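You operate a simulated robot arm through the tools that you are given. There is no shell and no other tool. Be economical: measure what you need, move in short steps, check, and stop when the job is done.

Carry out the task below with a simulated robot arm. There is one attempt and no reset: what you move stays moved.

## Task
Put the red card back and zero the wire gauge.
Fine: card into the grey rack's free slot, knob down to its stop, zero key once, knob back to open.

Only the result counts: the job must be done as asked and must still hold three seconds after the hand-in. Knocking over, shifting, dropping, spilling or breaking anything else fails it.

## Robot
A 6-joint arm with a two-finger parallel gripper, fixed in place. Base frame: the origin is at the foot of the arm, x ahead of it, y to its left, z up; the work surface is at about z = 0.9. Lengths are in m, angles in degrees, forces in N, time in s.
With the tool pointing down near the work surface it reaches from about 0.24 to 0.66 m from the base axis. Its first joint turns from -66.0 to 66.0 degrees. Payload 2.9 kg.
Tool frame: the origin (TCP) lies between the finger pads and is the grasp point; the fingertips stand 0.03 m ahead of it; z points along the fingers, y is the line along which they close. The gripper opens to 0.11 m. The fingers are 0.02 m wide and 0.01 m thick; the gripper's body (0.048 by 0.112 m) begins 0.055 m behind the TCP.
Orientation is that of the tool frame in the base frame, as [roll, pitch, yaw] about the fixed x, y, z axes, in that order (R = Rz(yaw) Ry(pitch) Rx(roll)). With the fingers straight down and closing along the base's y, the tool's x points along the base's -x, its y along +y and its z along -z.

## Interface
- The arm moves only by the tool apply_moves. Its argument "targets" is a list of rows, each a list of 7 numbers: the shift along the base's x, y, z in units of 30 mm (1.0 is 30 mm), then the turn, a rotation vector about the base's x, y, z in units of 6 degrees (1.0 is 6 degrees), then the closure, from 0 (fully open) to 1 (shut). In form: [[tx, ty, tz, wx, wy, wz, claw], ...]. A call has 1 to 12 rows; each row shifts and turns the commanded pose from where the row before left it. A call with a number of a shift or a turn outside -1 to 1 is refused whole. Rows are played at 5 a second. More than 0.05 m and 8.6 degrees between two rows, or a gripper value outside its range, and nothing of the call is played. Where a pose cannot be reached the arm comes as near as it can. A force on the tool above 40 N (or 10 N above the force at the start of the call, whichever is more), or a blocked arm, ends the call early, and 0.2 s more pass. The fingers move at their own pace (about 0.108 m/s each) and stop on an object; they squeeze with about 32 N. The grip force told is the motor's: it shows also when the fingers shut on nothing. Time passes only in rows, and 0.2 s behind the last, so rows that do not move let the fingers close. The reply holds the time, the measured pose of the TCP, the force on the tool along the base axes, the opening and the grip force, in the units named above and with some noise, with the torque about the TCP (base axes, N m) and any sound that the robot's microphone picked up.
- Cameras (640 x 400 px; columns grow to the right, rows downward): "scene" is fixed at [0.0918, 0.4199, 1.4009]; the picture's right is [-0.75, -0.67, 0.00], its down [-0.31, 0.34, -0.89] and it looks along [0.59, -0.66, -0.46] (base axes); focal length 326 px, centre (320, 200). "wrist" rides on the gripper at [0.072, 0.017, -0.103] in the tool frame; the picture's right is [-0.23, 0.97, 0.00], its down [-0.76, -0.18, -0.62] and it looks along [-0.61, -0.14, 0.78] (tool axes); focal length 222 px, centre (320, 200). There is no depth. A picture from a camera that has moved, and an enlarged one, comes with that camera's place and axes in the base frame and with its lens. The place of the scene camera against the robot may be out by one fixed shift of up to 0.025 m in any direction.
- camera(camera): a new picture of that camera. No time passes.
- enlarge(camera, box): a new picture of the part [left, top, right, bottom] of that camera's present view, enlarged. No time passes.
- hand_in(): hands the job in; it is judged then, once.

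Work in short steps. Places have to be worked out from the pictures, the camera data and where the tool is seen: move nearer, look again, correct. Check each grasp and each placing, and mend what went wrong. You have 120 turns and 76 pictures in all, those below and enlarged ones among them. Open the gripper and draw the arm clear of the work before you hand the job in, unless the task says otherwise; then end with one line.

The tools are called after "Request:" as a command line: name --pt "numbers of a row" for each row, then --argument value for the rest, lists and objects as JSON in quotes. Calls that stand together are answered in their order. apply_moves: Moves the arm, as the interface text tells. Its arguments: {"type":"object","properties":{"targets":{"type":"array","items":{"type":"array","items":{"type":"number"}}}},"required":["targets"]} The other tools are called the same way: camera (camera) takes a picture; enlarge (camera, box) takes an enlarged picture of a part of a camera's view; hand_in () hands the job in.

At the start:

```text
clock: 0.0
tcp_pos: [0.3839, -0.0585, 1.2576]
tcp_rot: [179.9, -0.1, 180.0]
ft_force: [0.5, -0.8, 0.1]
torque: [0.03, 0.0, 0.02]
grip_width: 0.11
finger_force: 0.1
```

scene: 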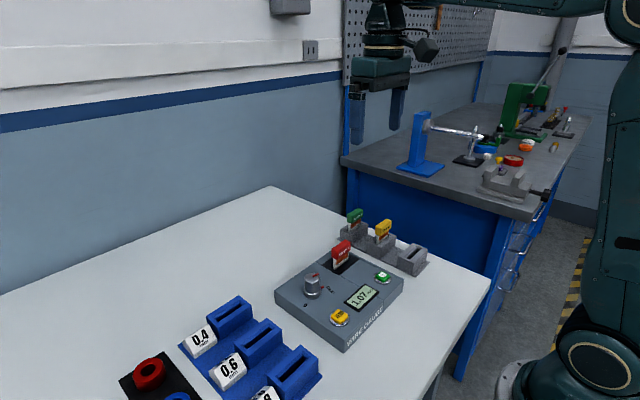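
wrist: 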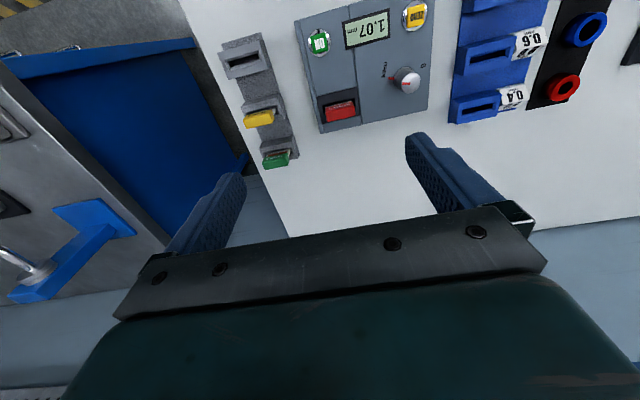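

I start by enlarging the regions of the device, rack and card to measure them.

Request:
enlarge --camera "scene" --box '[260, 190, 450, 360]'

Request:
enlarge --camera "wrist" --box '[200, 0, 450, 180]'

```text
2.35 times, centred on (355, 275) of scene
camera zoom: at [0.0918, 0.4199, 1.4009], right [-0.75, -0.67, 0.0], down [-0.31, 0.34, -0.89], along [0.59, -0.66, -0.46], focal length 767 px, centre (238, 24)
```

zoom: 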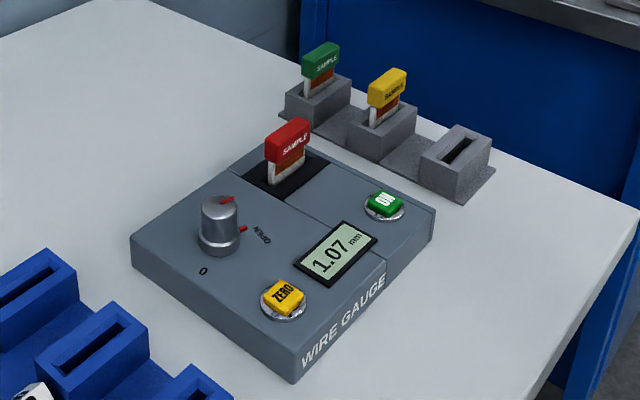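

```text
2.22 times, centred on (325, 90) of wrist
camera zoom: at [0.3118, -0.0414, 1.3606], right [0.23, 0.97, 0.0], down [0.76, -0.18, 0.62], along [0.61, -0.14, -0.78], focal length 494 px, centre (309, 444)
```

zoom: 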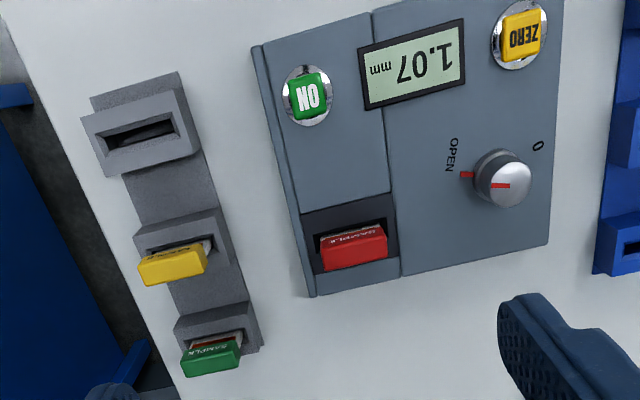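

The card sits near (0.43, -0.03) with its flat faces across x, the free slot near (0.336, -0.174), the knob near (0.42, 0.08), and the zero key near (0.34, 0.096). I turn the tool -90° so that it closes along x, while moving above the card.

Request:
apply_moves --pt "0.1 0.06 -0.3 0 0 -1 0" --pt "0.1 0.06 -0.3 0 0 -1 0" --pt "0.1 0.06 -0.3 0 0 -1 0" --pt "0.1 0.06 -0.3 0 0 -1 0" --pt "0.1 0.06 -0.3 0 0 -1 0" --pt "0.1 0.06 -0.3 0 0 -1 0" --pt "0.1 0.06 -0.3 0 0 -1 0" --pt "0.1 0.06 -0.3 0 0 -1 0" --pt "0.1 0.06 -0.3 0 0 -1 0" --pt "0.1 0.06 -0.3 0 0 -1 0" --pt "0.1 0.06 -0.3 0 0 -1 0" --pt "0.1 0.06 -0.3 0 0 -1 0"

Request:
apply_moves --pt "0.1 0.06 -0.3 0 0 -1 0" --pt "0.1 0.06 -0.3 0 0 -1 0" --pt "0.1 0.06 -0.3 0 0 -1 0" --pt "0 0 0 0 0 0 0"

Request:
camera --camera "wrist"

Request:
camera --camera "scene"

```text
clock: 2.6
tcp_pos: [0.42, -0.0367, 1.149]
tcp_rot: [-180.0, 0.0, 107.8]
ft_force: [-0.5, -0.3, -0.4]
torque: [0.01, 0.0, 0.02]
grip_width: 0.11
finger_force: 0.2
```

```text
clock: 3.6
tcp_pos: [0.4286, -0.0311, 1.1234]
tcp_rot: [-180.0, 0.0, 90.0]
ft_force: [0.2, -0.7, 0.4]
torque: [0.05, 0.02, -0.01]
grip_width: 0.11
finger_force: 0.0
```

```text
71 pictures are left
camera wrist: at [0.4462, 0.0405, 1.2256], right [0.97, -0.23, 0.0], down [-0.18, -0.76, 0.62], along [-0.14, -0.61, -0.78], focal length 222 px, centre (320, 200)
```

wrist: 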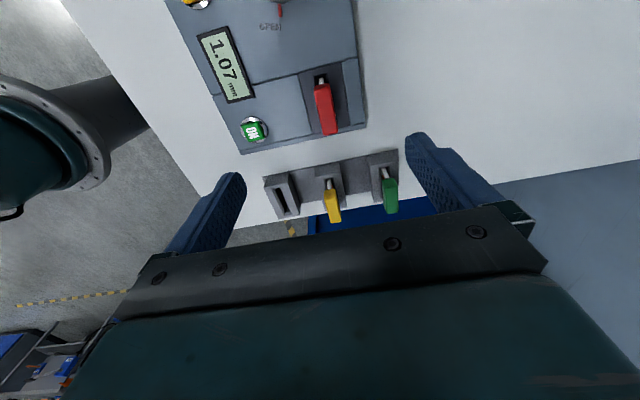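

```text
70 pictures are left
```

scene: 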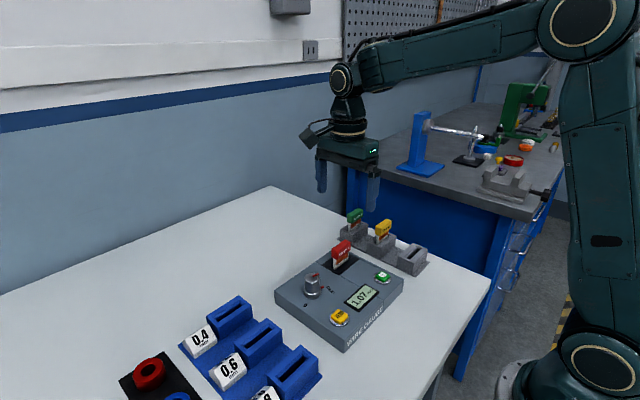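

I enlarge the card and rack region of the wrist view for triangulation.

Request:
enlarge --camera "wrist" --box '[250, 50, 420, 230]'

```text
2.22 times, centred on (335, 140) of wrist
camera zoom: at [0.4462, 0.0405, 1.2256], right [0.97, -0.23, 0.0], down [-0.18, -0.76, 0.62], along [-0.14, -0.61, -0.78], focal length 494 px, centre (287, 333)
```

zoom: 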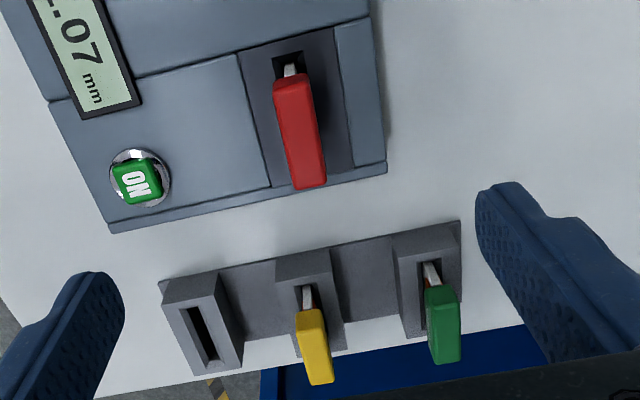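

Triangulation puts the red handle's top at about (0.436, -0.036, 0.978), and the free slot's mouth at about (0.335, -0.170, 0.94). Everything is aligned with the base axes. I go lower above the card with the gripper half closed and look again.

Request:
apply_moves --pt "0.12 -0.07 -0.7 0 0 0 0.4" --pt "0.13 -0.08 -0.7 0 0 0 0.4" --pt "0 0 -0.7 0 0 0 0.4" --pt "0 0 -0.68 0 0 0 0.4" --pt "0 0 0 0 0 0 0.4"

Request:
camera --camera "wrist"

Request:
enlarge --camera "scene" --box '[290, 170, 420, 290]'

```text
clock: 4.8
tcp_pos: [0.435, -0.0344, 1.0386]
tcp_rot: [-180.0, 0.0, 90.0]
ft_force: [-0.4, 0.2, -0.1]
torque: [-0.02, 0.04, -0.01]
grip_width: 0.0659
finger_force: 0.1
```

```text
68 pictures are left
camera wrist: at [0.4535, 0.0372, 1.1411], right [0.97, -0.23, 0.0], down [-0.18, -0.76, 0.62], along [-0.14, -0.61, -0.78], focal length 222 px, centre (320, 200)
```

wrist: 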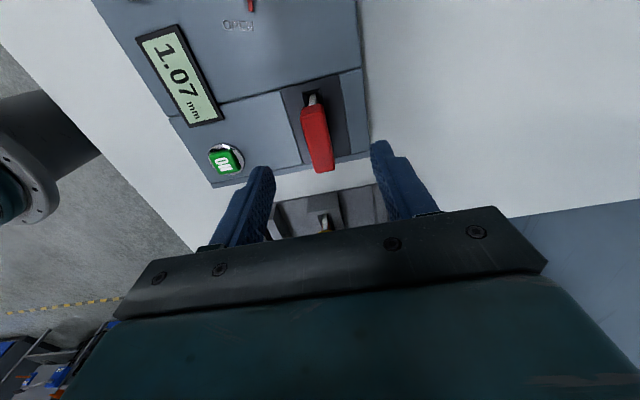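

```text
3.33 times, centred on (355, 230) of scene
camera zoom: at [0.0918, 0.4199, 1.4009], right [-0.75, -0.67, 0.0], down [-0.31, 0.34, -0.89], along [0.59, -0.66, -0.46], focal length 1086 px, centre (203, 100)
```

zoom: 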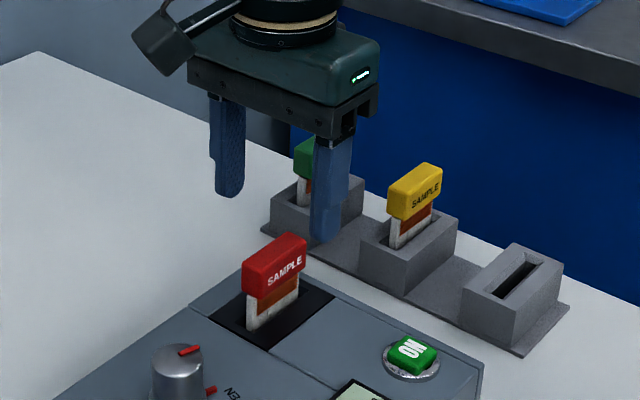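

The handle is about 18 mm tall and centred between the fingers. I go down to TCP z ≈ 0.988 and close.

Request:
apply_moves --pt "0 0 -0.6 0 0 0 0.4" --pt "0 0 -0.6 0 0 0 0.4" --pt "0 0 -0.48 0 0 0 0.4" --pt "0 0 0 0 0 0 0.4"

Request:
enlarge --camera "scene" --box '[290, 170, 420, 290]'

Request:
enlarge --camera "wrist" --box '[230, 50, 430, 220]'

```text
clock: 5.8
tcp_pos: [0.4371, -0.036, 0.9883]
tcp_rot: [180.0, 0.0, 90.0]
ft_force: [-0.1, 0.1, 0.4]
torque: [0.01, -0.02, 0.0]
grip_width: 0.0659
finger_force: 0.0
```

```text
3.33 times, centred on (355, 230) of scene
camera zoom: at [0.0918, 0.4199, 1.4009], right [-0.75, -0.67, 0.0], down [-0.31, 0.34, -0.89], along [0.59, -0.66, -0.46], focal length 1086 px, centre (203, 100)
```

zoom: 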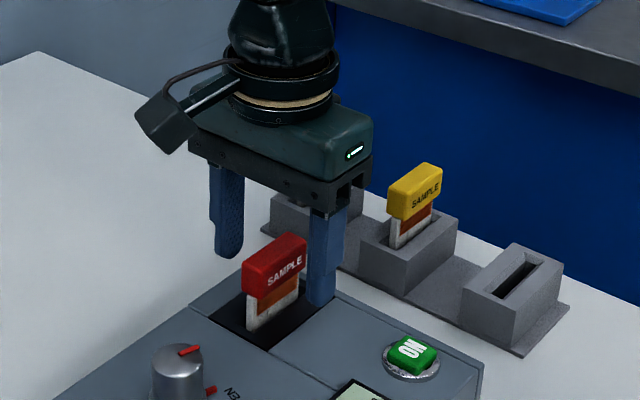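

```text
2.35 times, centred on (330, 135) of wrist
camera zoom: at [0.4542, 0.0362, 1.0914], right [0.97, -0.23, 0.0], down [-0.18, -0.76, 0.62], along [-0.14, -0.61, -0.78], focal length 523 px, centre (296, 353)
```

zoom: 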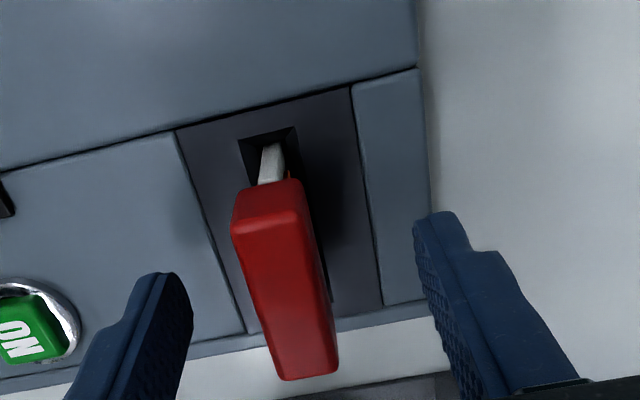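

The handle spans y from -0.0105 to -0.061 at x ≈ 0.4365, so the tool is centred. I close the gripper.

Request:
apply_moves --pt "0 0 0 0 0 0 1" --pt "0 0 0 0 0 0 1" --pt "0 0 0 0 0 0 1" --pt "0 0 0 0 0 0 1"

```text
clock: 6.8
tcp_pos: [0.4369, -0.0368, 0.9889]
tcp_rot: [-180.0, 0.0, 90.0]
ft_force: [0.6, 0.4, 0.0]
torque: [-0.03, -0.02, 0.02]
grip_width: 0.0166
finger_force: 32.3
```

It holds the handle, 16.6 mm thick. I lift straight up.

Request:
apply_moves --pt "0 0 0.3 0 0 0 1" --pt "0 0 0.4 0 0 0 1" --pt "0 0 0.5 0 0 0 1" --pt "0 0 0.6 0 0 0 1" --pt "0 0 0.6 0 0 0 1" --pt "0 0 0.6 0 0 0 1" --pt "0 0 0 0 0 0 1"

Request:
enlarge --camera "scene" --box '[280, 140, 440, 290]'

Request:
camera --camera "wrist"

```text
clock: 8.4
tcp_pos: [0.4363, -0.0369, 1.0791]
tcp_rot: [-179.9, 0.0, 90.1]
ft_force: [0.6, -0.6, -0.9]
torque: [0.0, -0.01, -0.02]
grip_width: 0.0168
finger_force: 31.2
```

```text
2.67 times, centred on (360, 215) of scene
camera zoom: at [0.0918, 0.4199, 1.4009], right [-0.75, -0.67, 0.0], down [-0.31, 0.34, -0.89], along [0.59, -0.66, -0.46], focal length 869 px, centre (213, 160)
```

zoom: 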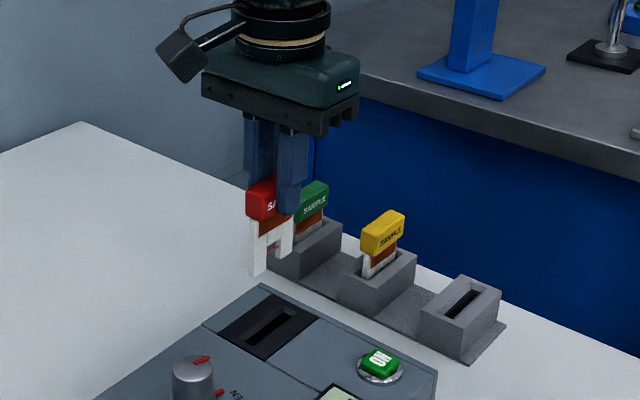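

```text
63 pictures are left
camera wrist: at [0.4536, 0.0356, 1.1827], right [0.97, -0.23, 0.0], down [-0.18, -0.76, 0.62], along [-0.14, -0.61, -0.78], focal length 222 px, centre (320, 200)
```

wrist: 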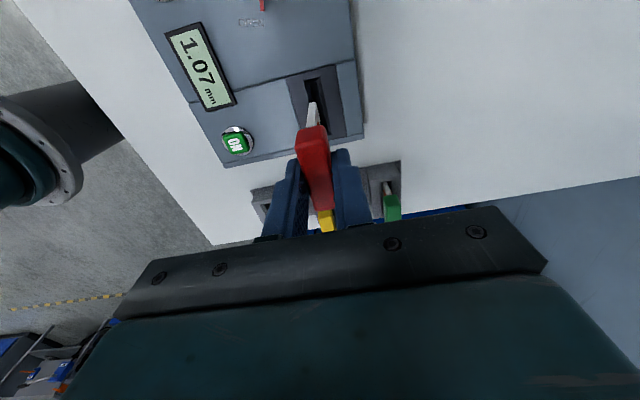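

The card is out; its legs reach about 55 mm below the handle. I raise it a little and move above the free slot at about (0.335, -0.170).

Request:
apply_moves --pt "0 0 0.5 0 0 0 1" --pt "-0.56 -0.74 0.4 0 0 0 1" --pt "-0.56 -0.74 0 0 0 0 1" --pt "-0.56 -0.74 0 0 0 0 1" --pt "-0.56 -0.74 0 0 0 0 1" --pt "-0.56 -0.74 0 0 0 0 1" --pt "-0.56 -0.74 0 0 0 0 1" --pt "0 0 0 0 0 0 1"

Request:
camera --camera "wrist"

Request:
enlarge --camera "scene" --box '[330, 160, 450, 290]'

```text
clock: 10.2
tcp_pos: [0.3352, -0.169, 1.1054]
tcp_rot: [180.0, 0.0, 90.1]
ft_force: [0.0, 0.7, -0.8]
torque: [-0.02, -0.03, 0.01]
grip_width: 0.017
finger_force: 31.7
```

```text
62 pictures are left
camera wrist: at [0.3525, -0.0969, 1.2077], right [0.97, -0.23, 0.0], down [-0.18, -0.76, 0.62], along [-0.14, -0.61, -0.78], focal length 222 px, centre (320, 200)
```

wrist: 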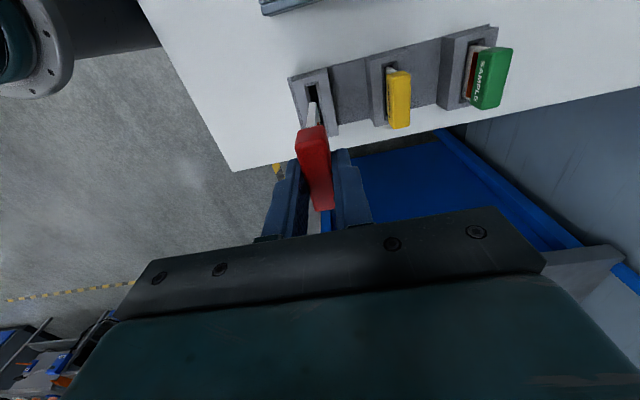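

```text
3.08 times, centred on (390, 225) of scene
camera zoom: at [0.0918, 0.4199, 1.4009], right [-0.75, -0.67, 0.0], down [-0.31, 0.34, -0.89], along [0.59, -0.66, -0.46], focal length 1002 px, centre (105, 123)
```

zoom: 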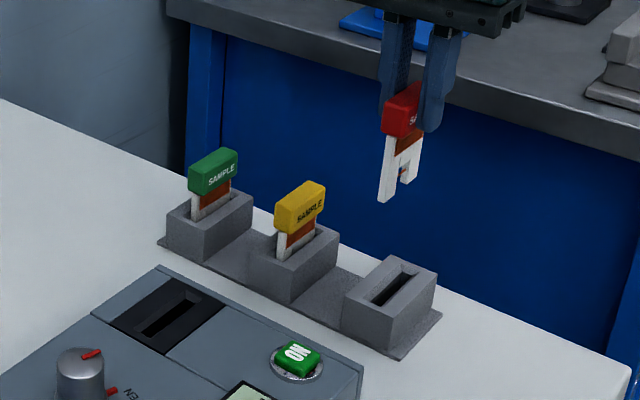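

I enlarge the wrist view to compare the card's lower edge with the slot.

Request:
enlarge --camera "wrist" --box '[270, 60, 370, 220]'

```text
2.50 times, centred on (320, 140) of wrist
camera zoom: at [0.3525, -0.0969, 1.2077], right [0.97, -0.23, 0.0], down [-0.18, -0.76, 0.62], along [-0.14, -0.61, -0.78], focal length 555 px, centre (320, 350)
```

zoom: 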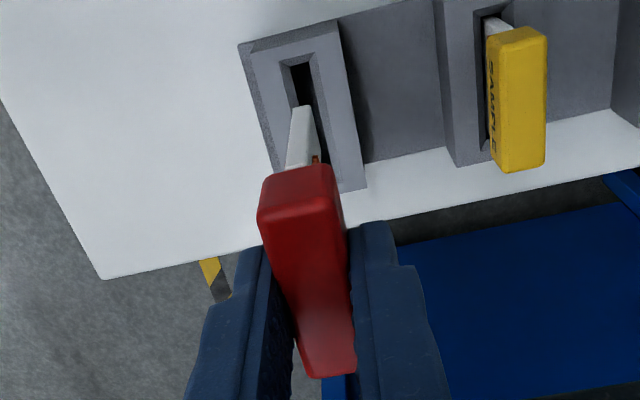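

The card centre is at x ≈ 0.3353 and the slot centre at about 0.332. I shift -3 mm in x and go down about 50 mm to compare from nearer.

Request:
apply_moves --pt "-0.1 0 -0.4 0 0 0 1" --pt "0 0 -0.5 0 0 0 1" --pt "0 0 -0.5 0 0 0 1" --pt "0 0 -0.25 0 0 0 1" --pt "0 0 0 0 0 0 1"

Request:
enlarge --camera "wrist" --box '[270, 20, 390, 220]'

Request:
enlarge --camera "scene" --box '[370, 200, 450, 280]'

```text
clock: 11.4
tcp_pos: [0.333, -0.1677, 1.055]
tcp_rot: [180.0, 0.0, 90.0]
ft_force: [0.0, -0.1, -0.4]
torque: [0.03, -0.02, 0.02]
grip_width: 0.0169
finger_force: 32.2
```

```text
2.00 times, centred on (330, 120) of wrist
camera zoom: at [0.351, -0.0964, 1.1581], right [0.97, -0.23, 0.0], down [-0.18, -0.76, 0.62], along [-0.14, -0.61, -0.78], focal length 444 px, centre (300, 360)
```

zoom: 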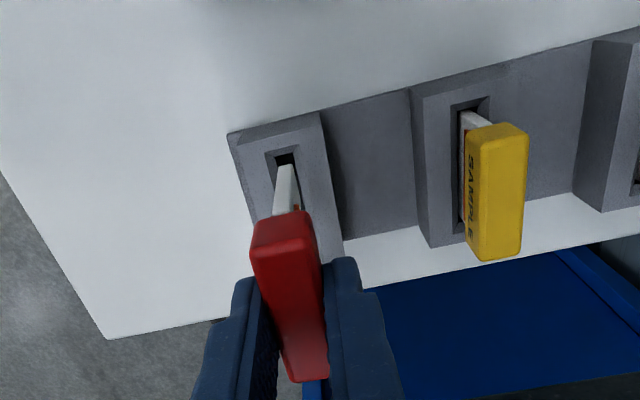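

```text
5.00 times, centred on (410, 240) of scene
camera zoom: at [0.0918, 0.4199, 1.4009], right [-0.75, -0.67, 0.0], down [-0.31, 0.34, -0.89], along [0.59, -0.66, -0.46], focal length 1629 px, centre (-130, 0)
```

zoom: 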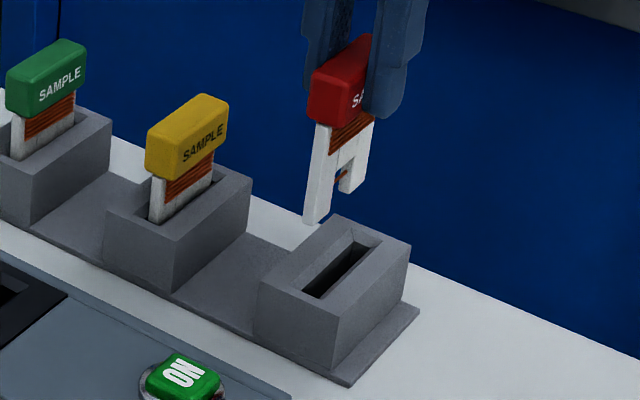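

Comparing with the seated yellow card and the slot mouth, the card needs about -3 mm in x and -5 mm in y. I correct that and go lower, just above the mouth.

Request:
apply_moves --pt "-0.08 -0.17 0 0 0 0 1" --pt "0 0 -0.4 0 0 0 1" --pt "0 0 -0.5 0 0 0 1" --pt "0 0 0 0 0 0 1" --pt "0 0 0 0 0 0 1"

Request:
enlarge --camera "wrist" --box '[270, 20, 390, 120]'

Request:
enlarge --camera "scene" --box '[380, 220, 440, 275]'

```text
clock: 12.6
tcp_pos: [0.3297, -0.1739, 1.0305]
tcp_rot: [179.9, 0.0, 90.0]
ft_force: [0.1, -0.7, -1.3]
torque: [-0.01, 0.01, 0.0]
grip_width: 0.0168
finger_force: 32.2
```

```text
4.00 times, centred on (330, 70) of wrist
camera zoom: at [0.3473, -0.1012, 1.1323], right [0.97, -0.23, 0.0], down [-0.18, -0.76, 0.62], along [-0.14, -0.61, -0.78], focal length 888 px, centre (280, 720)
```

zoom: 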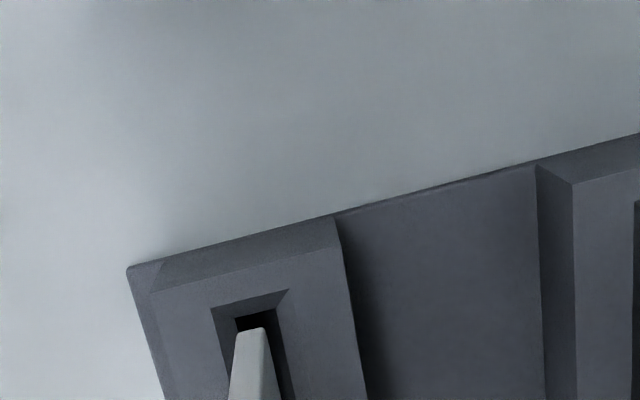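

```text
7.27 times, centred on (410, 248) of scene
camera zoom: at [0.0918, 0.4199, 1.4009], right [-0.75, -0.67, 0.0], down [-0.31, 0.34, -0.89], along [0.59, -0.66, -0.46], focal length 2370 px, centre (-334, -146)
```

zoom: 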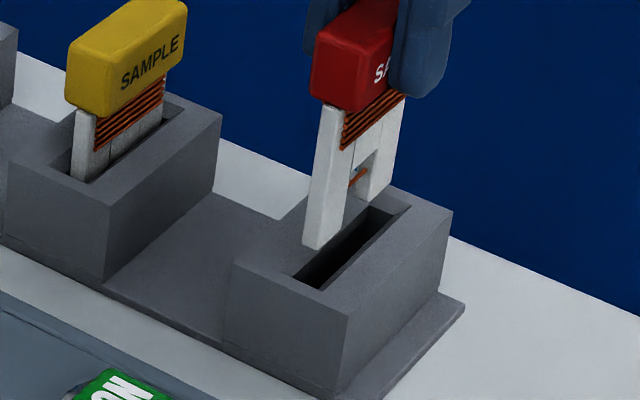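

x is aligned; the leg end needs about 2.5 mm more in -y to clear the inner slot edge. I shift and descend in small steps, watching the force.

Request:
apply_moves --pt "0.02 -0.08 0 0 0 0 1" --pt "0 0 -0.2 0 0 0 1" --pt "0 0 -0.2 0 0 0 1" --pt "0 0 -0.2 0 0 0 1" --pt "0 0 -0.2 0 0 0 1" --pt "0 0 0 0 0 0 1"

Request:
enlarge --camera "scene" --box '[380, 220, 440, 275]'

Request:
enlarge --camera "wrist" --box '[270, 20, 390, 120]'

```text
clock: 14.0
tcp_pos: [0.3298, -0.1763, 1.0041]
tcp_rot: [180.0, 0.0, 89.9]
ft_force: [-0.5, 0.7, -0.9]
torque: [-0.03, 0.03, 0.0]
grip_width: 0.017
finger_force: 31.6
```

```text
7.27 times, centred on (410, 248) of scene
camera zoom: at [0.0918, 0.4199, 1.4009], right [-0.75, -0.67, 0.0], down [-0.31, 0.34, -0.89], along [0.59, -0.66, -0.46], focal length 2370 px, centre (-334, -146)
```

zoom: 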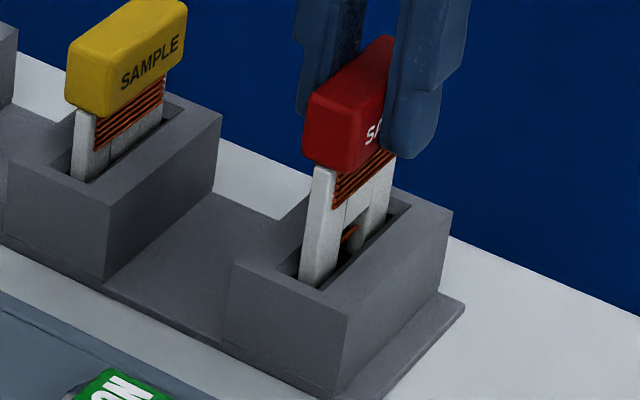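

```text
4.00 times, centred on (330, 70) of wrist
camera zoom: at [0.3482, -0.1041, 1.1083], right [0.97, -0.23, 0.0], down [-0.18, -0.76, 0.62], along [-0.14, -0.61, -0.78], focal length 888 px, centre (280, 720)
```

zoom: 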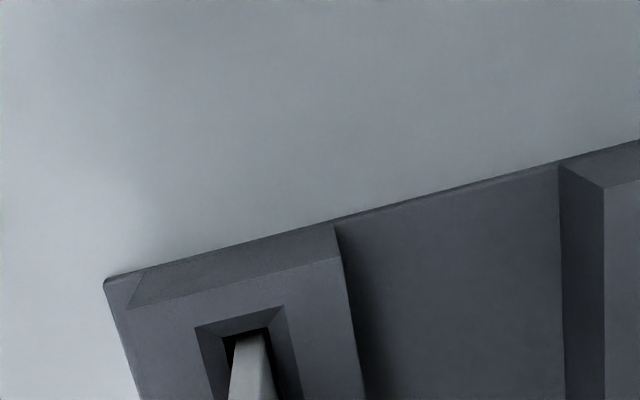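

The legs have entered the slot with no force. Yellow's exposed length suggests about 16 mm more; I lower on.

Request:
apply_moves --pt "-0.02 0 -0.15 0 0 0 1" --pt "0 0 -0.15 0 0 0 1" --pt "0 0 -0.12 0 0 0 1" --pt "0 0 -0.08 0 0 0 1" --pt "0 0 0 0 0 0 1"

Request:
enlarge --camera "scene" --box '[380, 220, 440, 275]'

```text
clock: 15.2
tcp_pos: [0.3306, -0.1758, 0.9897]
tcp_rot: [-180.0, -0.1, 90.0]
ft_force: [0.2, -0.3, -0.7]
torque: [0.02, 0.0, 0.0]
grip_width: 0.0169
finger_force: 32.2
```

```text
7.27 times, centred on (410, 248) of scene
camera zoom: at [0.0918, 0.4199, 1.4009], right [-0.75, -0.67, 0.0], down [-0.31, 0.34, -0.89], along [0.59, -0.66, -0.46], focal length 2370 px, centre (-334, -146)
```

zoom: 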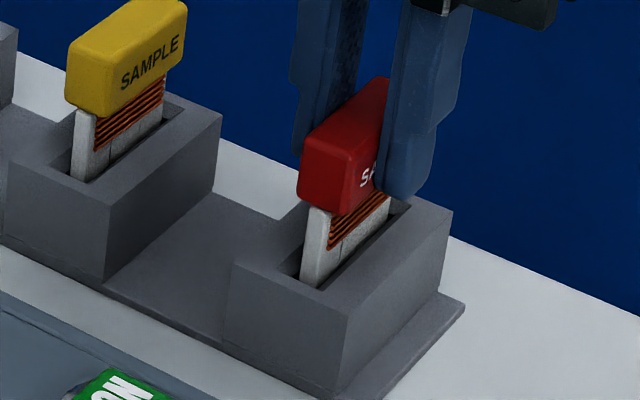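

Exposed part is about 75 px against yellow's 68, so about 2–3 mm remain. I lower in 0.9 mm steps and check for contact.

Request:
apply_moves --pt "0 0 -0.03 0 0 0 1" --pt "0 0 -0.03 0 0 0 1" --pt "0 0 0 0 0 0 1"

Request:
apply_moves --pt "0 0 -0.03 0 0 0 1" --pt "0 0 0 0 0 0 1"

```text
clock: 16.0
tcp_pos: [0.3307, -0.1773, 0.9887]
tcp_rot: [180.0, -0.1, 90.1]
ft_force: [-0.2, 1.2, 4.4]
torque: [0.06, 0.06, -0.01]
grip_width: 0.0167
finger_force: 31.8
```

```text
clock: 16.6
tcp_pos: [0.3297, -0.1767, 0.9881]
tcp_rot: [179.9, 0.0, 90.1]
ft_force: [-5.1, 4.3, 23.5]
torque: [0.39, 0.37, 0.01]
grip_width: 0.0169
finger_force: 32.7
```

Contact at 23 N: the card is seated. I ease up 1 mm and open partly (neighbour yellow stays clear), then check.

Request:
apply_moves --pt "0 0 0.03 0 0 0 1" --pt "0 0 0 0 0 0 0.8" --pt "0 0 0 0 0 0 0.65" --pt "0 0 0 0 0 0 0.65"

Request:
apply_moves --pt "0 0 0.4 0 0 0 0.65" --pt "0 0 0.7 0 0 0 0.65" --pt "0 0 0.9 0 0 0 0.65" --pt "0 0 0.9 0 0 0 0.65" --pt "0 0 0.5 0 0 0 0.65" --pt "0 0 0 0 0 0 0.65"

Request:
enlarge --camera "scene" --box '[340, 200, 440, 280]'

Request:
camera --camera "wrist"

```text
clock: 17.6
tcp_pos: [0.3309, -0.1765, 0.9883]
tcp_rot: [-179.9, 0.0, 90.0]
ft_force: [-0.3, 0.4, -0.3]
torque: [0.0, 0.03, 0.02]
grip_width: 0.0385
finger_force: 0.2
```

```text
clock: 19.0
tcp_pos: [0.3303, -0.1775, 1.0913]
tcp_rot: [-180.0, 0.0, 90.0]
ft_force: [-0.2, -0.5, 0.1]
torque: [0.02, -0.04, -0.02]
grip_width: 0.0389
finger_force: 0.0
```

```text
5.00 times, centred on (390, 240) of scene
camera zoom: at [0.0918, 0.4199, 1.4009], right [-0.75, -0.67, 0.0], down [-0.31, 0.34, -0.89], along [0.59, -0.66, -0.46], focal length 1629 px, centre (-30, 0)
```

zoom: 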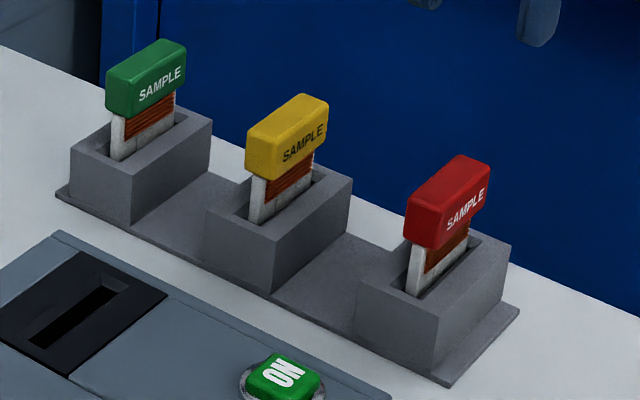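

```text
51 pictures are left
camera wrist: at [0.3477, -0.1055, 1.195], right [0.97, -0.23, 0.0], down [-0.18, -0.76, 0.62], along [-0.14, -0.61, -0.78], focal length 222 px, centre (320, 200)
```

wrist: 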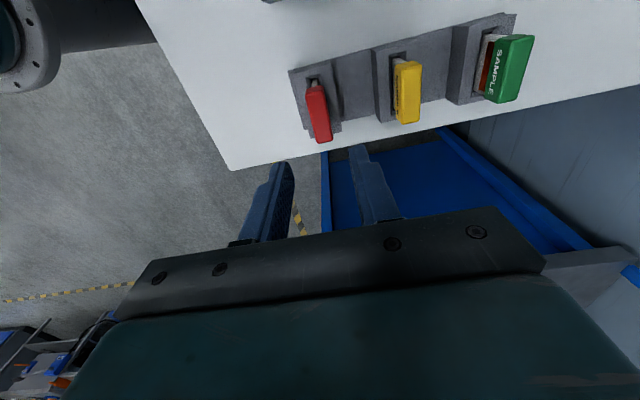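

The red card now sits like the yellow and green ones. Next I move over the gauge to look at the knob, its pointer and the marks.

Request:
apply_moves --pt "0.3 0.79 0.13 0 0 0 0.4" --pt "0.3 0.79 0.13 0 0 0 0.4" --pt "0.3 0.79 0.13 0 0 0 0.4" --pt "0.3 0.79 0.13 0 0 0 0.4" --pt "0.3 0.79 0.13 0 0 0 0.4" --pt "0.3 0.79 0.13 0 0 0 0.4" --pt "0.3 0.79 0.13 0 0 0 0.4" --pt "0.3 0.79 0.13 0 0 0 0.4" --pt "0.3 0.79 0.13 0 0 0 0.4" --pt "0.3 0.79 0.13 0 0 0 0.4" --pt "0 0 0 0 0 0 0.4"

Request:
camera --camera "wrist"

Request:
enlarge --camera "scene" --box '[275, 250, 395, 340]'

```text
clock: 21.4
tcp_pos: [0.4197, 0.0616, 1.1297]
tcp_rot: [-180.0, 0.0, 90.0]
ft_force: [-0.3, 1.1, -0.2]
torque: [0.02, -0.02, 0.01]
grip_width: 0.0658
finger_force: 0.1
```

```text
50 pictures are left
camera wrist: at [0.4376, 0.1337, 1.2329], right [0.97, -0.23, 0.0], down [-0.18, -0.76, 0.62], along [-0.14, -0.61, -0.78], focal length 222 px, centre (320, 200)
```

wrist: 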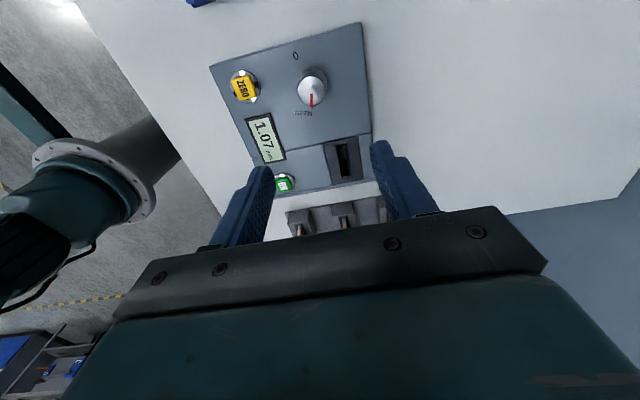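

```text
4.44 times, centred on (335, 295) of scene
camera zoom: at [0.0918, 0.42, 1.4009], right [-0.75, -0.67, 0.0], down [-0.31, 0.34, -0.89], along [0.59, -0.66, -0.46], focal length 1448 px, centre (253, -222)
```

zoom: 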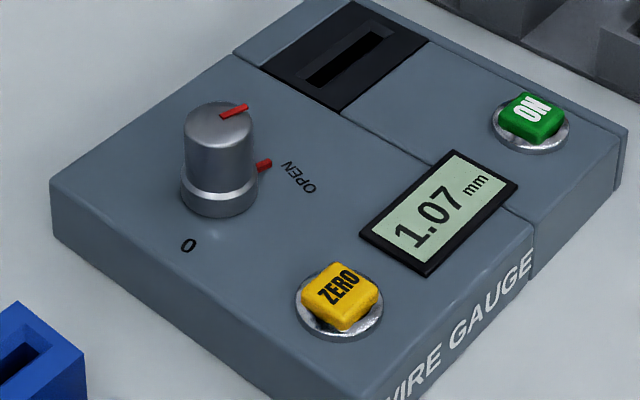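

Let me enlarge the knob in the wrist view.

Request:
enlarge --camera "wrist" --box '[210, 20, 380, 130]'

```text
3.64 times, centred on (295, 75) of wrist
camera zoom: at [0.4376, 0.1337, 1.2329], right [0.97, -0.23, 0.0], down [-0.18, -0.76, 0.62], along [-0.14, -0.61, -0.78], focal length 808 px, centre (411, 654)
```

zoom: 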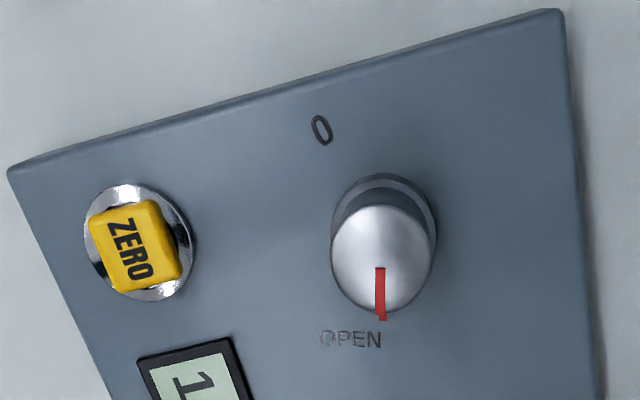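

The knob's top is at about (0.417, 0.078, 0.970), 30 mm across, with its pointer at OPEN; "0" lies about 148° clockwise. The display will confirm the direction. I turn the tool back +90° so there is range for the clockwise turn, and centre above the knob.

Request:
apply_moves --pt "-0.09 0.54 0 0 0 1 0.4" --pt "0 0 -0.2 0 0 1 0.4" --pt "0 0 -0.2 0 0 1 0.4" --pt "0 0 -0.2 0 0 1 0.4" --pt "0 0 -0.2 0 0 1 0.4" --pt "0 0 -0.2 0 0 1 0.4" --pt "0 0 -0.2 0 0 1 0.4" --pt "0 0 -0.2 0 0 1 0.4" --pt "0 0 -0.2 0 0 1 0.4" --pt "0 0 -0.2 0 0 1 0.4" --pt "0 0 -0.2 0 0 1 0.4" --pt "0 0 -0.2 0 0 1 0.4"

Request:
apply_moves --pt "0 0 -0.2 0 0 1 0.4" --pt "0 0 -0.2 0 0 1 0.4" --pt "0 0 0 0 0 1 0.4" --pt "0 0 0 0 0 0 0.4"

Request:
camera --camera "wrist"

```text
clock: 24.0
tcp_pos: [0.4172, 0.0768, 1.0634]
tcp_rot: [-180.0, 0.0, 162.2]
ft_force: [-0.5, 0.3, 0.3]
torque: [0.03, 0.0, 0.01]
grip_width: 0.066
finger_force: 0.0
```

```text
clock: 25.0
tcp_pos: [0.4169, 0.0746, 1.0518]
tcp_rot: [180.0, 0.0, -179.8]
ft_force: [0.0, -0.6, 0.0]
torque: [0.0, 0.01, 0.01]
grip_width: 0.066
finger_force: 0.1
```

```text
47 pictures are left
camera wrist: at [0.3456, 0.0924, 1.1542], right [0.22, 0.97, 0.0], down [0.76, -0.18, 0.62], along [0.61, -0.14, -0.78], focal length 222 px, centre (320, 200)
```

wrist: 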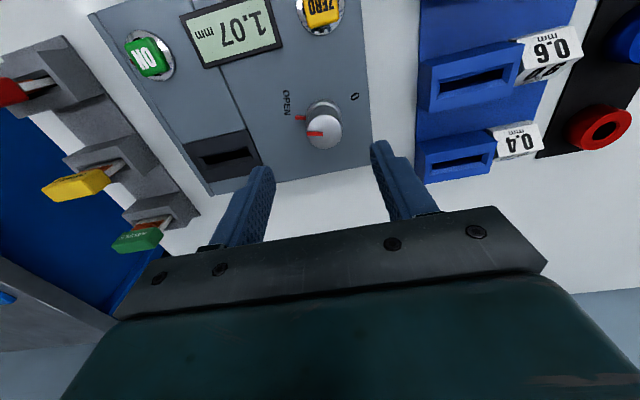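

I enlarge to check the knob centring between the fingers.

Request:
enlarge --camera "wrist" --box '[240, 60, 420, 220]'

Request:
enlarge --camera "scene" --box '[265, 230, 385, 320]'

```text
2.50 times, centred on (330, 140) of wrist
camera zoom: at [0.3456, 0.0924, 1.1542], right [0.22, 0.97, 0.0], down [0.76, -0.18, 0.62], along [0.61, -0.14, -0.78], focal length 555 px, centre (295, 350)
```

zoom: 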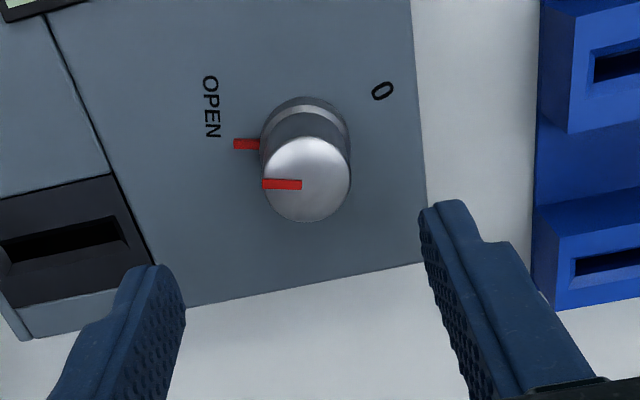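

```text
4.44 times, centred on (325, 275) of scene
camera zoom: at [0.0918, 0.4199, 1.4009], right [-0.75, -0.67, 0.0], down [-0.31, 0.34, -0.89], along [0.59, -0.66, -0.46], focal length 1448 px, centre (298, -133)
```

zoom: 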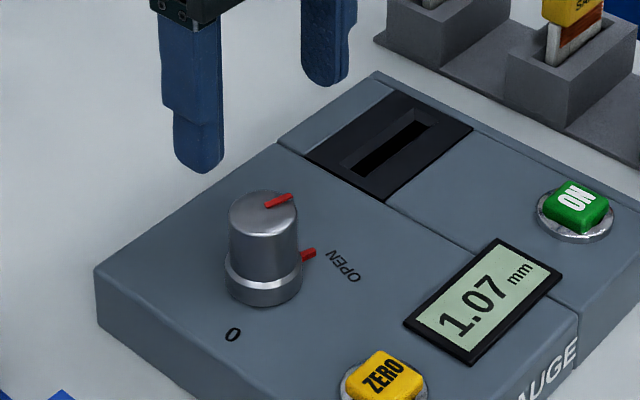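

The knob is centred under the tool within a mm or two. I go down so that the fingertips reach about z = 0.956 beside the knob and read the pose.

Request:
apply_moves --pt "0 0 -0.6 0 0 0 0.4" --pt "0 0 -0.6 0 0 0 0.4" --pt "0 0 -0.6 0 0 0 0.4" --pt "0 0 -0.4 0 0 0 0.5" --pt "0 0 0 0 0 0 0.55" --pt "0 0 0 0 0 0 0.55"

Request:
enlarge --camera "wrist" --box '[240, 60, 420, 220]'

Request:
enlarge --camera "scene" --box '[265, 230, 385, 320]'

```text
clock: 26.4
tcp_pos: [0.4164, 0.0775, 0.9854]
tcp_rot: [180.0, 0.1, 180.0]
ft_force: [0.9, 0.0, 0.2]
torque: [0.01, -0.03, 0.0]
grip_width: 0.0492
finger_force: 0.2
```

```text
2.50 times, centred on (330, 140) of wrist
camera zoom: at [0.345, 0.0934, 1.0884], right [0.23, 0.97, 0.0], down [0.76, -0.18, 0.62], along [0.61, -0.14, -0.78], focal length 555 px, centre (295, 350)
```

zoom: 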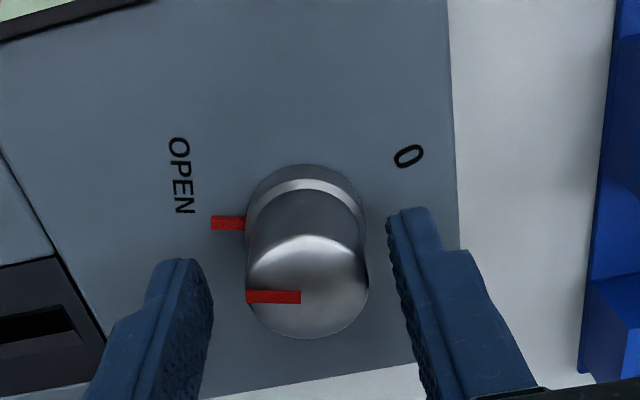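

```text
4.44 times, centred on (325, 275) of scene
camera zoom: at [0.0918, 0.4199, 1.4009], right [-0.75, -0.67, 0.0], down [-0.31, 0.34, -0.89], along [0.59, -0.66, -0.46], focal length 1448 px, centre (298, -133)
```

zoom: 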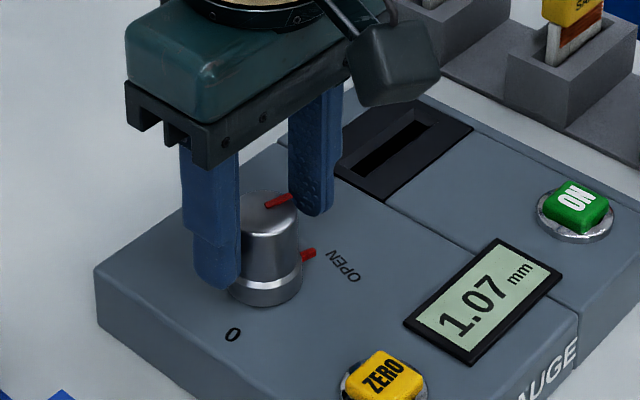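

The fingers straddle the knob well. I shift 1.5 mm in +x and close on it.

Request:
apply_moves --pt "0.05 0 0 0 0 0 0.55" --pt "0 0 0 0 0 0 1" --pt "0 0 0 0 0 0 1" --pt "0 0 0 0 0 0 1"

```text
clock: 27.4
tcp_pos: [0.4183, 0.0801, 0.9853]
tcp_rot: [179.8, 0.0, -179.5]
ft_force: [0.1, 32.2, -7.0]
torque: [-0.36, -0.38, -0.1]
grip_width: 0.0325
finger_force: 45.5
```

A 32 N side force shows that the knob's centre is at higher y. I shift the command +2.7 mm in y to relieve it.

Request:
apply_moves --pt "0 0.05 0 0 0 0 1" --pt "0 0.04 0 0 0 0 1" --pt "0 0 0 0 0 0 1"

```text
clock: 28.2
tcp_pos: [0.4181, 0.0796, 0.9848]
tcp_rot: [179.9, -0.1, -179.9]
ft_force: [0.1, 18.6, -12.9]
torque: [0.14, -0.8, -0.11]
grip_width: 0.0327
finger_force: 45.2
```

Request:
apply_moves --pt "0 0.05 0 0 0 0 1" --pt "0 0 0 0 0 0 1"

Request:
enlarge --camera "wrist" --box '[240, 60, 420, 220]'

```text
clock: 28.8
tcp_pos: [0.4189, 0.0795, 0.9852]
tcp_rot: [-179.9, -0.1, 179.9]
ft_force: [-4.0, 3.1, -7.4]
torque: [0.85, -0.21, 0.01]
grip_width: 0.0328
finger_force: 44.8
```

```text
2.50 times, centred on (330, 140) of wrist
camera zoom: at [0.3468, 0.0971, 1.088], right [0.23, 0.97, 0.0], down [0.76, -0.18, 0.62], along [0.6, -0.14, -0.78], focal length 555 px, centre (295, 350)
```

zoom: 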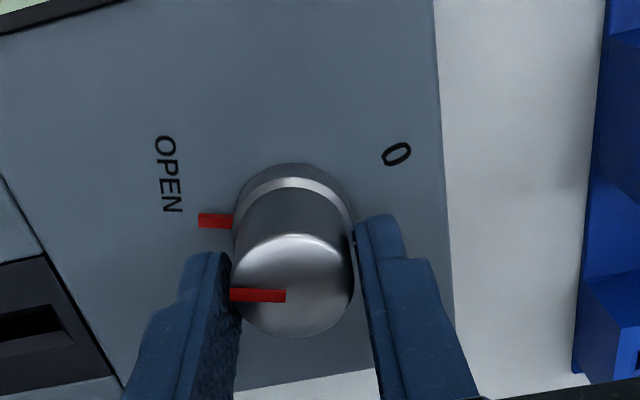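

Side force is now small. I turn 24° clockwise as a test and read the display.

Request:
apply_moves --pt "0 0 0 0 0 -0.7 1" --pt "0 0 0 0 0 -0.7 1" --pt "0 0 0 0 0 -0.7 1" --pt "0 0 0 0 0 -0.7 1" --pt "0 0 0 0 0 -0.7 1" --pt "0 0 0 0 0 -0.5 1" --pt "0 0 0 0 0 0 1"

Request:
enlarge --camera "scene" --box '[265, 230, 405, 350]'

Request:
enlarge --camera "wrist" --box '[240, 60, 420, 220]'

```text
clock: 30.4
tcp_pos: [0.4178, 0.0796, 0.985]
tcp_rot: [-179.7, -0.1, 155.6]
ft_force: [-4.2, -28.2, -18.2]
torque: [0.49, 0.72, 0.1]
grip_width: 0.0328
finger_force: 44.6
```

```text
3.33 times, centred on (335, 290) of scene
camera zoom: at [0.0919, 0.4192, 1.4011], right [-0.75, -0.67, 0.0], down [-0.31, 0.34, -0.89], along [0.59, -0.66, -0.46], focal length 1086 px, centre (270, -100)
```

zoom: 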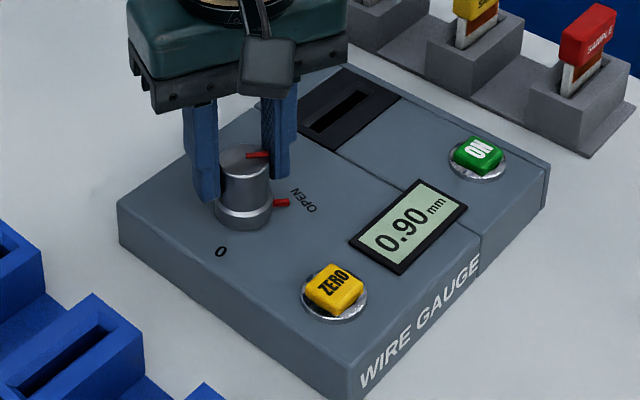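

```text
2.50 times, centred on (330, 140) of wrist
camera zoom: at [0.3601, 0.1243, 1.088], right [0.61, 0.79, 0.0], down [0.62, -0.47, 0.62], along [0.49, -0.38, -0.78], focal length 555 px, centre (295, 350)
```

zoom: 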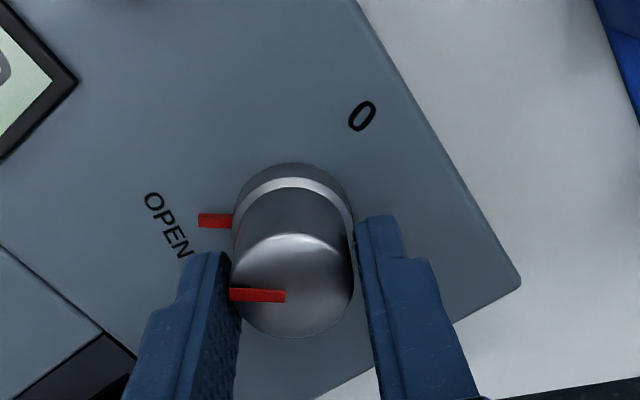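

The reading fell to 0.90, so clockwise is right, and the red pin turns along. The -28 N side force says the command is too far in +y now; I take back 1.8 mm and turn on.

Request:
apply_moves --pt "0 -0.06 0 0 0 0 1" --pt "0 0 0 0 0 0 1"

Request:
apply_moves --pt "0 0 0 0 0 -0.7 1" --pt "0 0 0 0 0 -0.7 1" --pt "0 0 0 0 0 -0.7 1" --pt "0 0 0 0 0 -0.7 1" --pt "0 0 0 0 0 -0.7 1" --pt "0 0 0 0 0 -0.7 1" --pt "0 0 0 0 0 0 1"

```text
clock: 31.0
tcp_pos: [0.4172, 0.0789, 0.9849]
tcp_rot: [-180.0, -0.2, 156.0]
ft_force: [-5.1, -17.0, -22.6]
torque: [-0.02, -0.19, 0.04]
grip_width: 0.0326
finger_force: 45.6
```

```text
clock: 32.6
tcp_pos: [0.4169, 0.0781, 0.9856]
tcp_rot: [-179.8, 0.1, 130.6]
ft_force: [-10.7, -26.7, -10.9]
torque: [0.56, 0.39, 0.08]
grip_width: 0.0324
finger_force: 44.9
```

Request:
apply_moves --pt "-0.02 -0.06 0 0 0 0 1" --pt "0 0 0 0 0 0 1"

Request:
apply_moves --pt "0 0 0 0 0 -0.7 1" --pt "0 0 0 0 0 -0.7 1" --pt "0 0 0 0 0 -0.7 1" --pt "0 0 0 0 0 -0.7 1" --pt "0 0 0 0 0 -0.7 1" --pt "0 0 0 0 0 -0.7 1" --pt "0 0 0 0 0 0 1"

Request:
enlarge --camera "scene" --box '[265, 230, 405, 350]'

```text
clock: 33.2
tcp_pos: [0.4167, 0.0786, 0.9854]
tcp_rot: [180.0, -0.1, 130.9]
ft_force: [-10.0, -10.5, -17.7]
torque: [-0.86, -1.04, 0.03]
grip_width: 0.0327
finger_force: 45.1
```

```text
clock: 34.8
tcp_pos: [0.4147, 0.0769, 0.9851]
tcp_rot: [-179.8, 0.1, 105.5]
ft_force: [-19.2, -12.6, -0.4]
torque: [0.49, 0.01, 0.09]
grip_width: 0.0325
finger_force: 44.9
```

```text
3.33 times, centred on (335, 290) of scene
camera zoom: at [0.0912, 0.4196, 1.4011], right [-0.75, -0.67, 0.0], down [-0.31, 0.34, -0.89], along [0.59, -0.66, -0.46], focal length 1086 px, centre (270, -100)
```

zoom: 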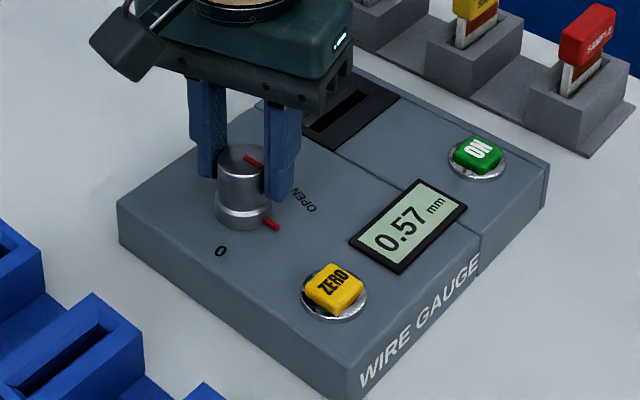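

Reading 0.57 after about 75°. I relieve the side force and keep turning.

Request:
apply_moves --pt "-0.05 -0.02 0 0 0 0 1" --pt "0 0 0 0 0 0 1"

Request:
apply_moves --pt "0 0 0 0 0 -0.7 1" --pt "0 0 0 0 0 -0.7 1" --pt "0 0 0 0 0 -0.7 1" --pt "0 0 0 0 0 -0.7 1" --pt "0 0 0 0 0 -0.7 1" --pt "0 0 0 0 0 -0.7 1" --pt "0 0 0 0 0 0 1"

```text
clock: 35.4
tcp_pos: [0.4166, 0.0774, 0.9859]
tcp_rot: [-180.0, 0.0, 105.7]
ft_force: [-11.1, -9.4, -10.8]
torque: [-0.42, -0.33, 0.04]
grip_width: 0.0324
finger_force: 44.7
```

```text
clock: 37.0
tcp_pos: [0.4143, 0.0783, 0.9862]
tcp_rot: [-179.7, 0.1, 80.5]
ft_force: [-21.7, 6.0, -7.1]
torque: [0.6, -0.18, 0.04]
grip_width: 0.0323
finger_force: 45.4
```

Request:
apply_moves --pt "-0.05 0 0 0 0 0 1" --pt "0 0 0 0 0 0 1"

Request:
apply_moves --pt "0 0 0 0 0 -0.7 1" --pt "0 0 0 0 0 -0.7 1" --pt "0 0 0 0 0 -0.7 1" --pt "0 0 0 0 0 -0.7 1" --pt "0 0 0 0 0 -0.7 1" --pt "0 0 0 0 0 0 1"

Request:
enlarge --camera "scene" --box '[265, 230, 405, 350]'

```text
clock: 37.6
tcp_pos: [0.4143, 0.0774, 0.9847]
tcp_rot: [-179.9, 0.0, 80.6]
ft_force: [-14.3, 9.3, -11.4]
torque: [0.18, -0.12, 0.04]
grip_width: 0.0326
finger_force: 44.7
```

```text
clock: 39.0
tcp_pos: [0.4136, 0.0784, 0.9856]
tcp_rot: [-180.0, 0.1, 59.4]
ft_force: [-19.5, 9.7, -7.8]
torque: [-0.28, -0.03, 0.07]
grip_width: 0.0325
finger_force: 45.4
```

```text
3.33 times, centred on (335, 290) of scene
camera zoom: at [0.0914, 0.4202, 1.4008], right [-0.75, -0.67, 0.0], down [-0.31, 0.34, -0.89], along [0.59, -0.66, -0.46], focal length 1086 px, centre (270, -100)
```

zoom: 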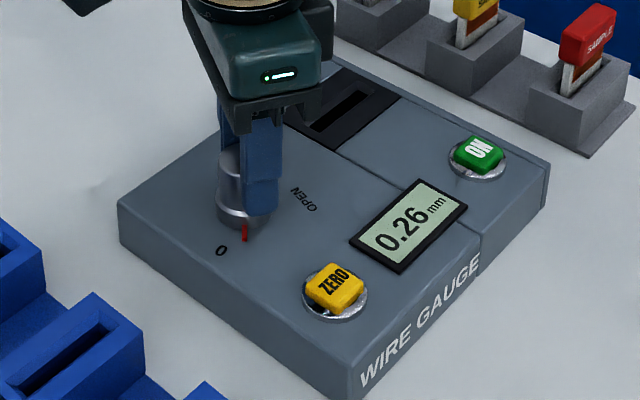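

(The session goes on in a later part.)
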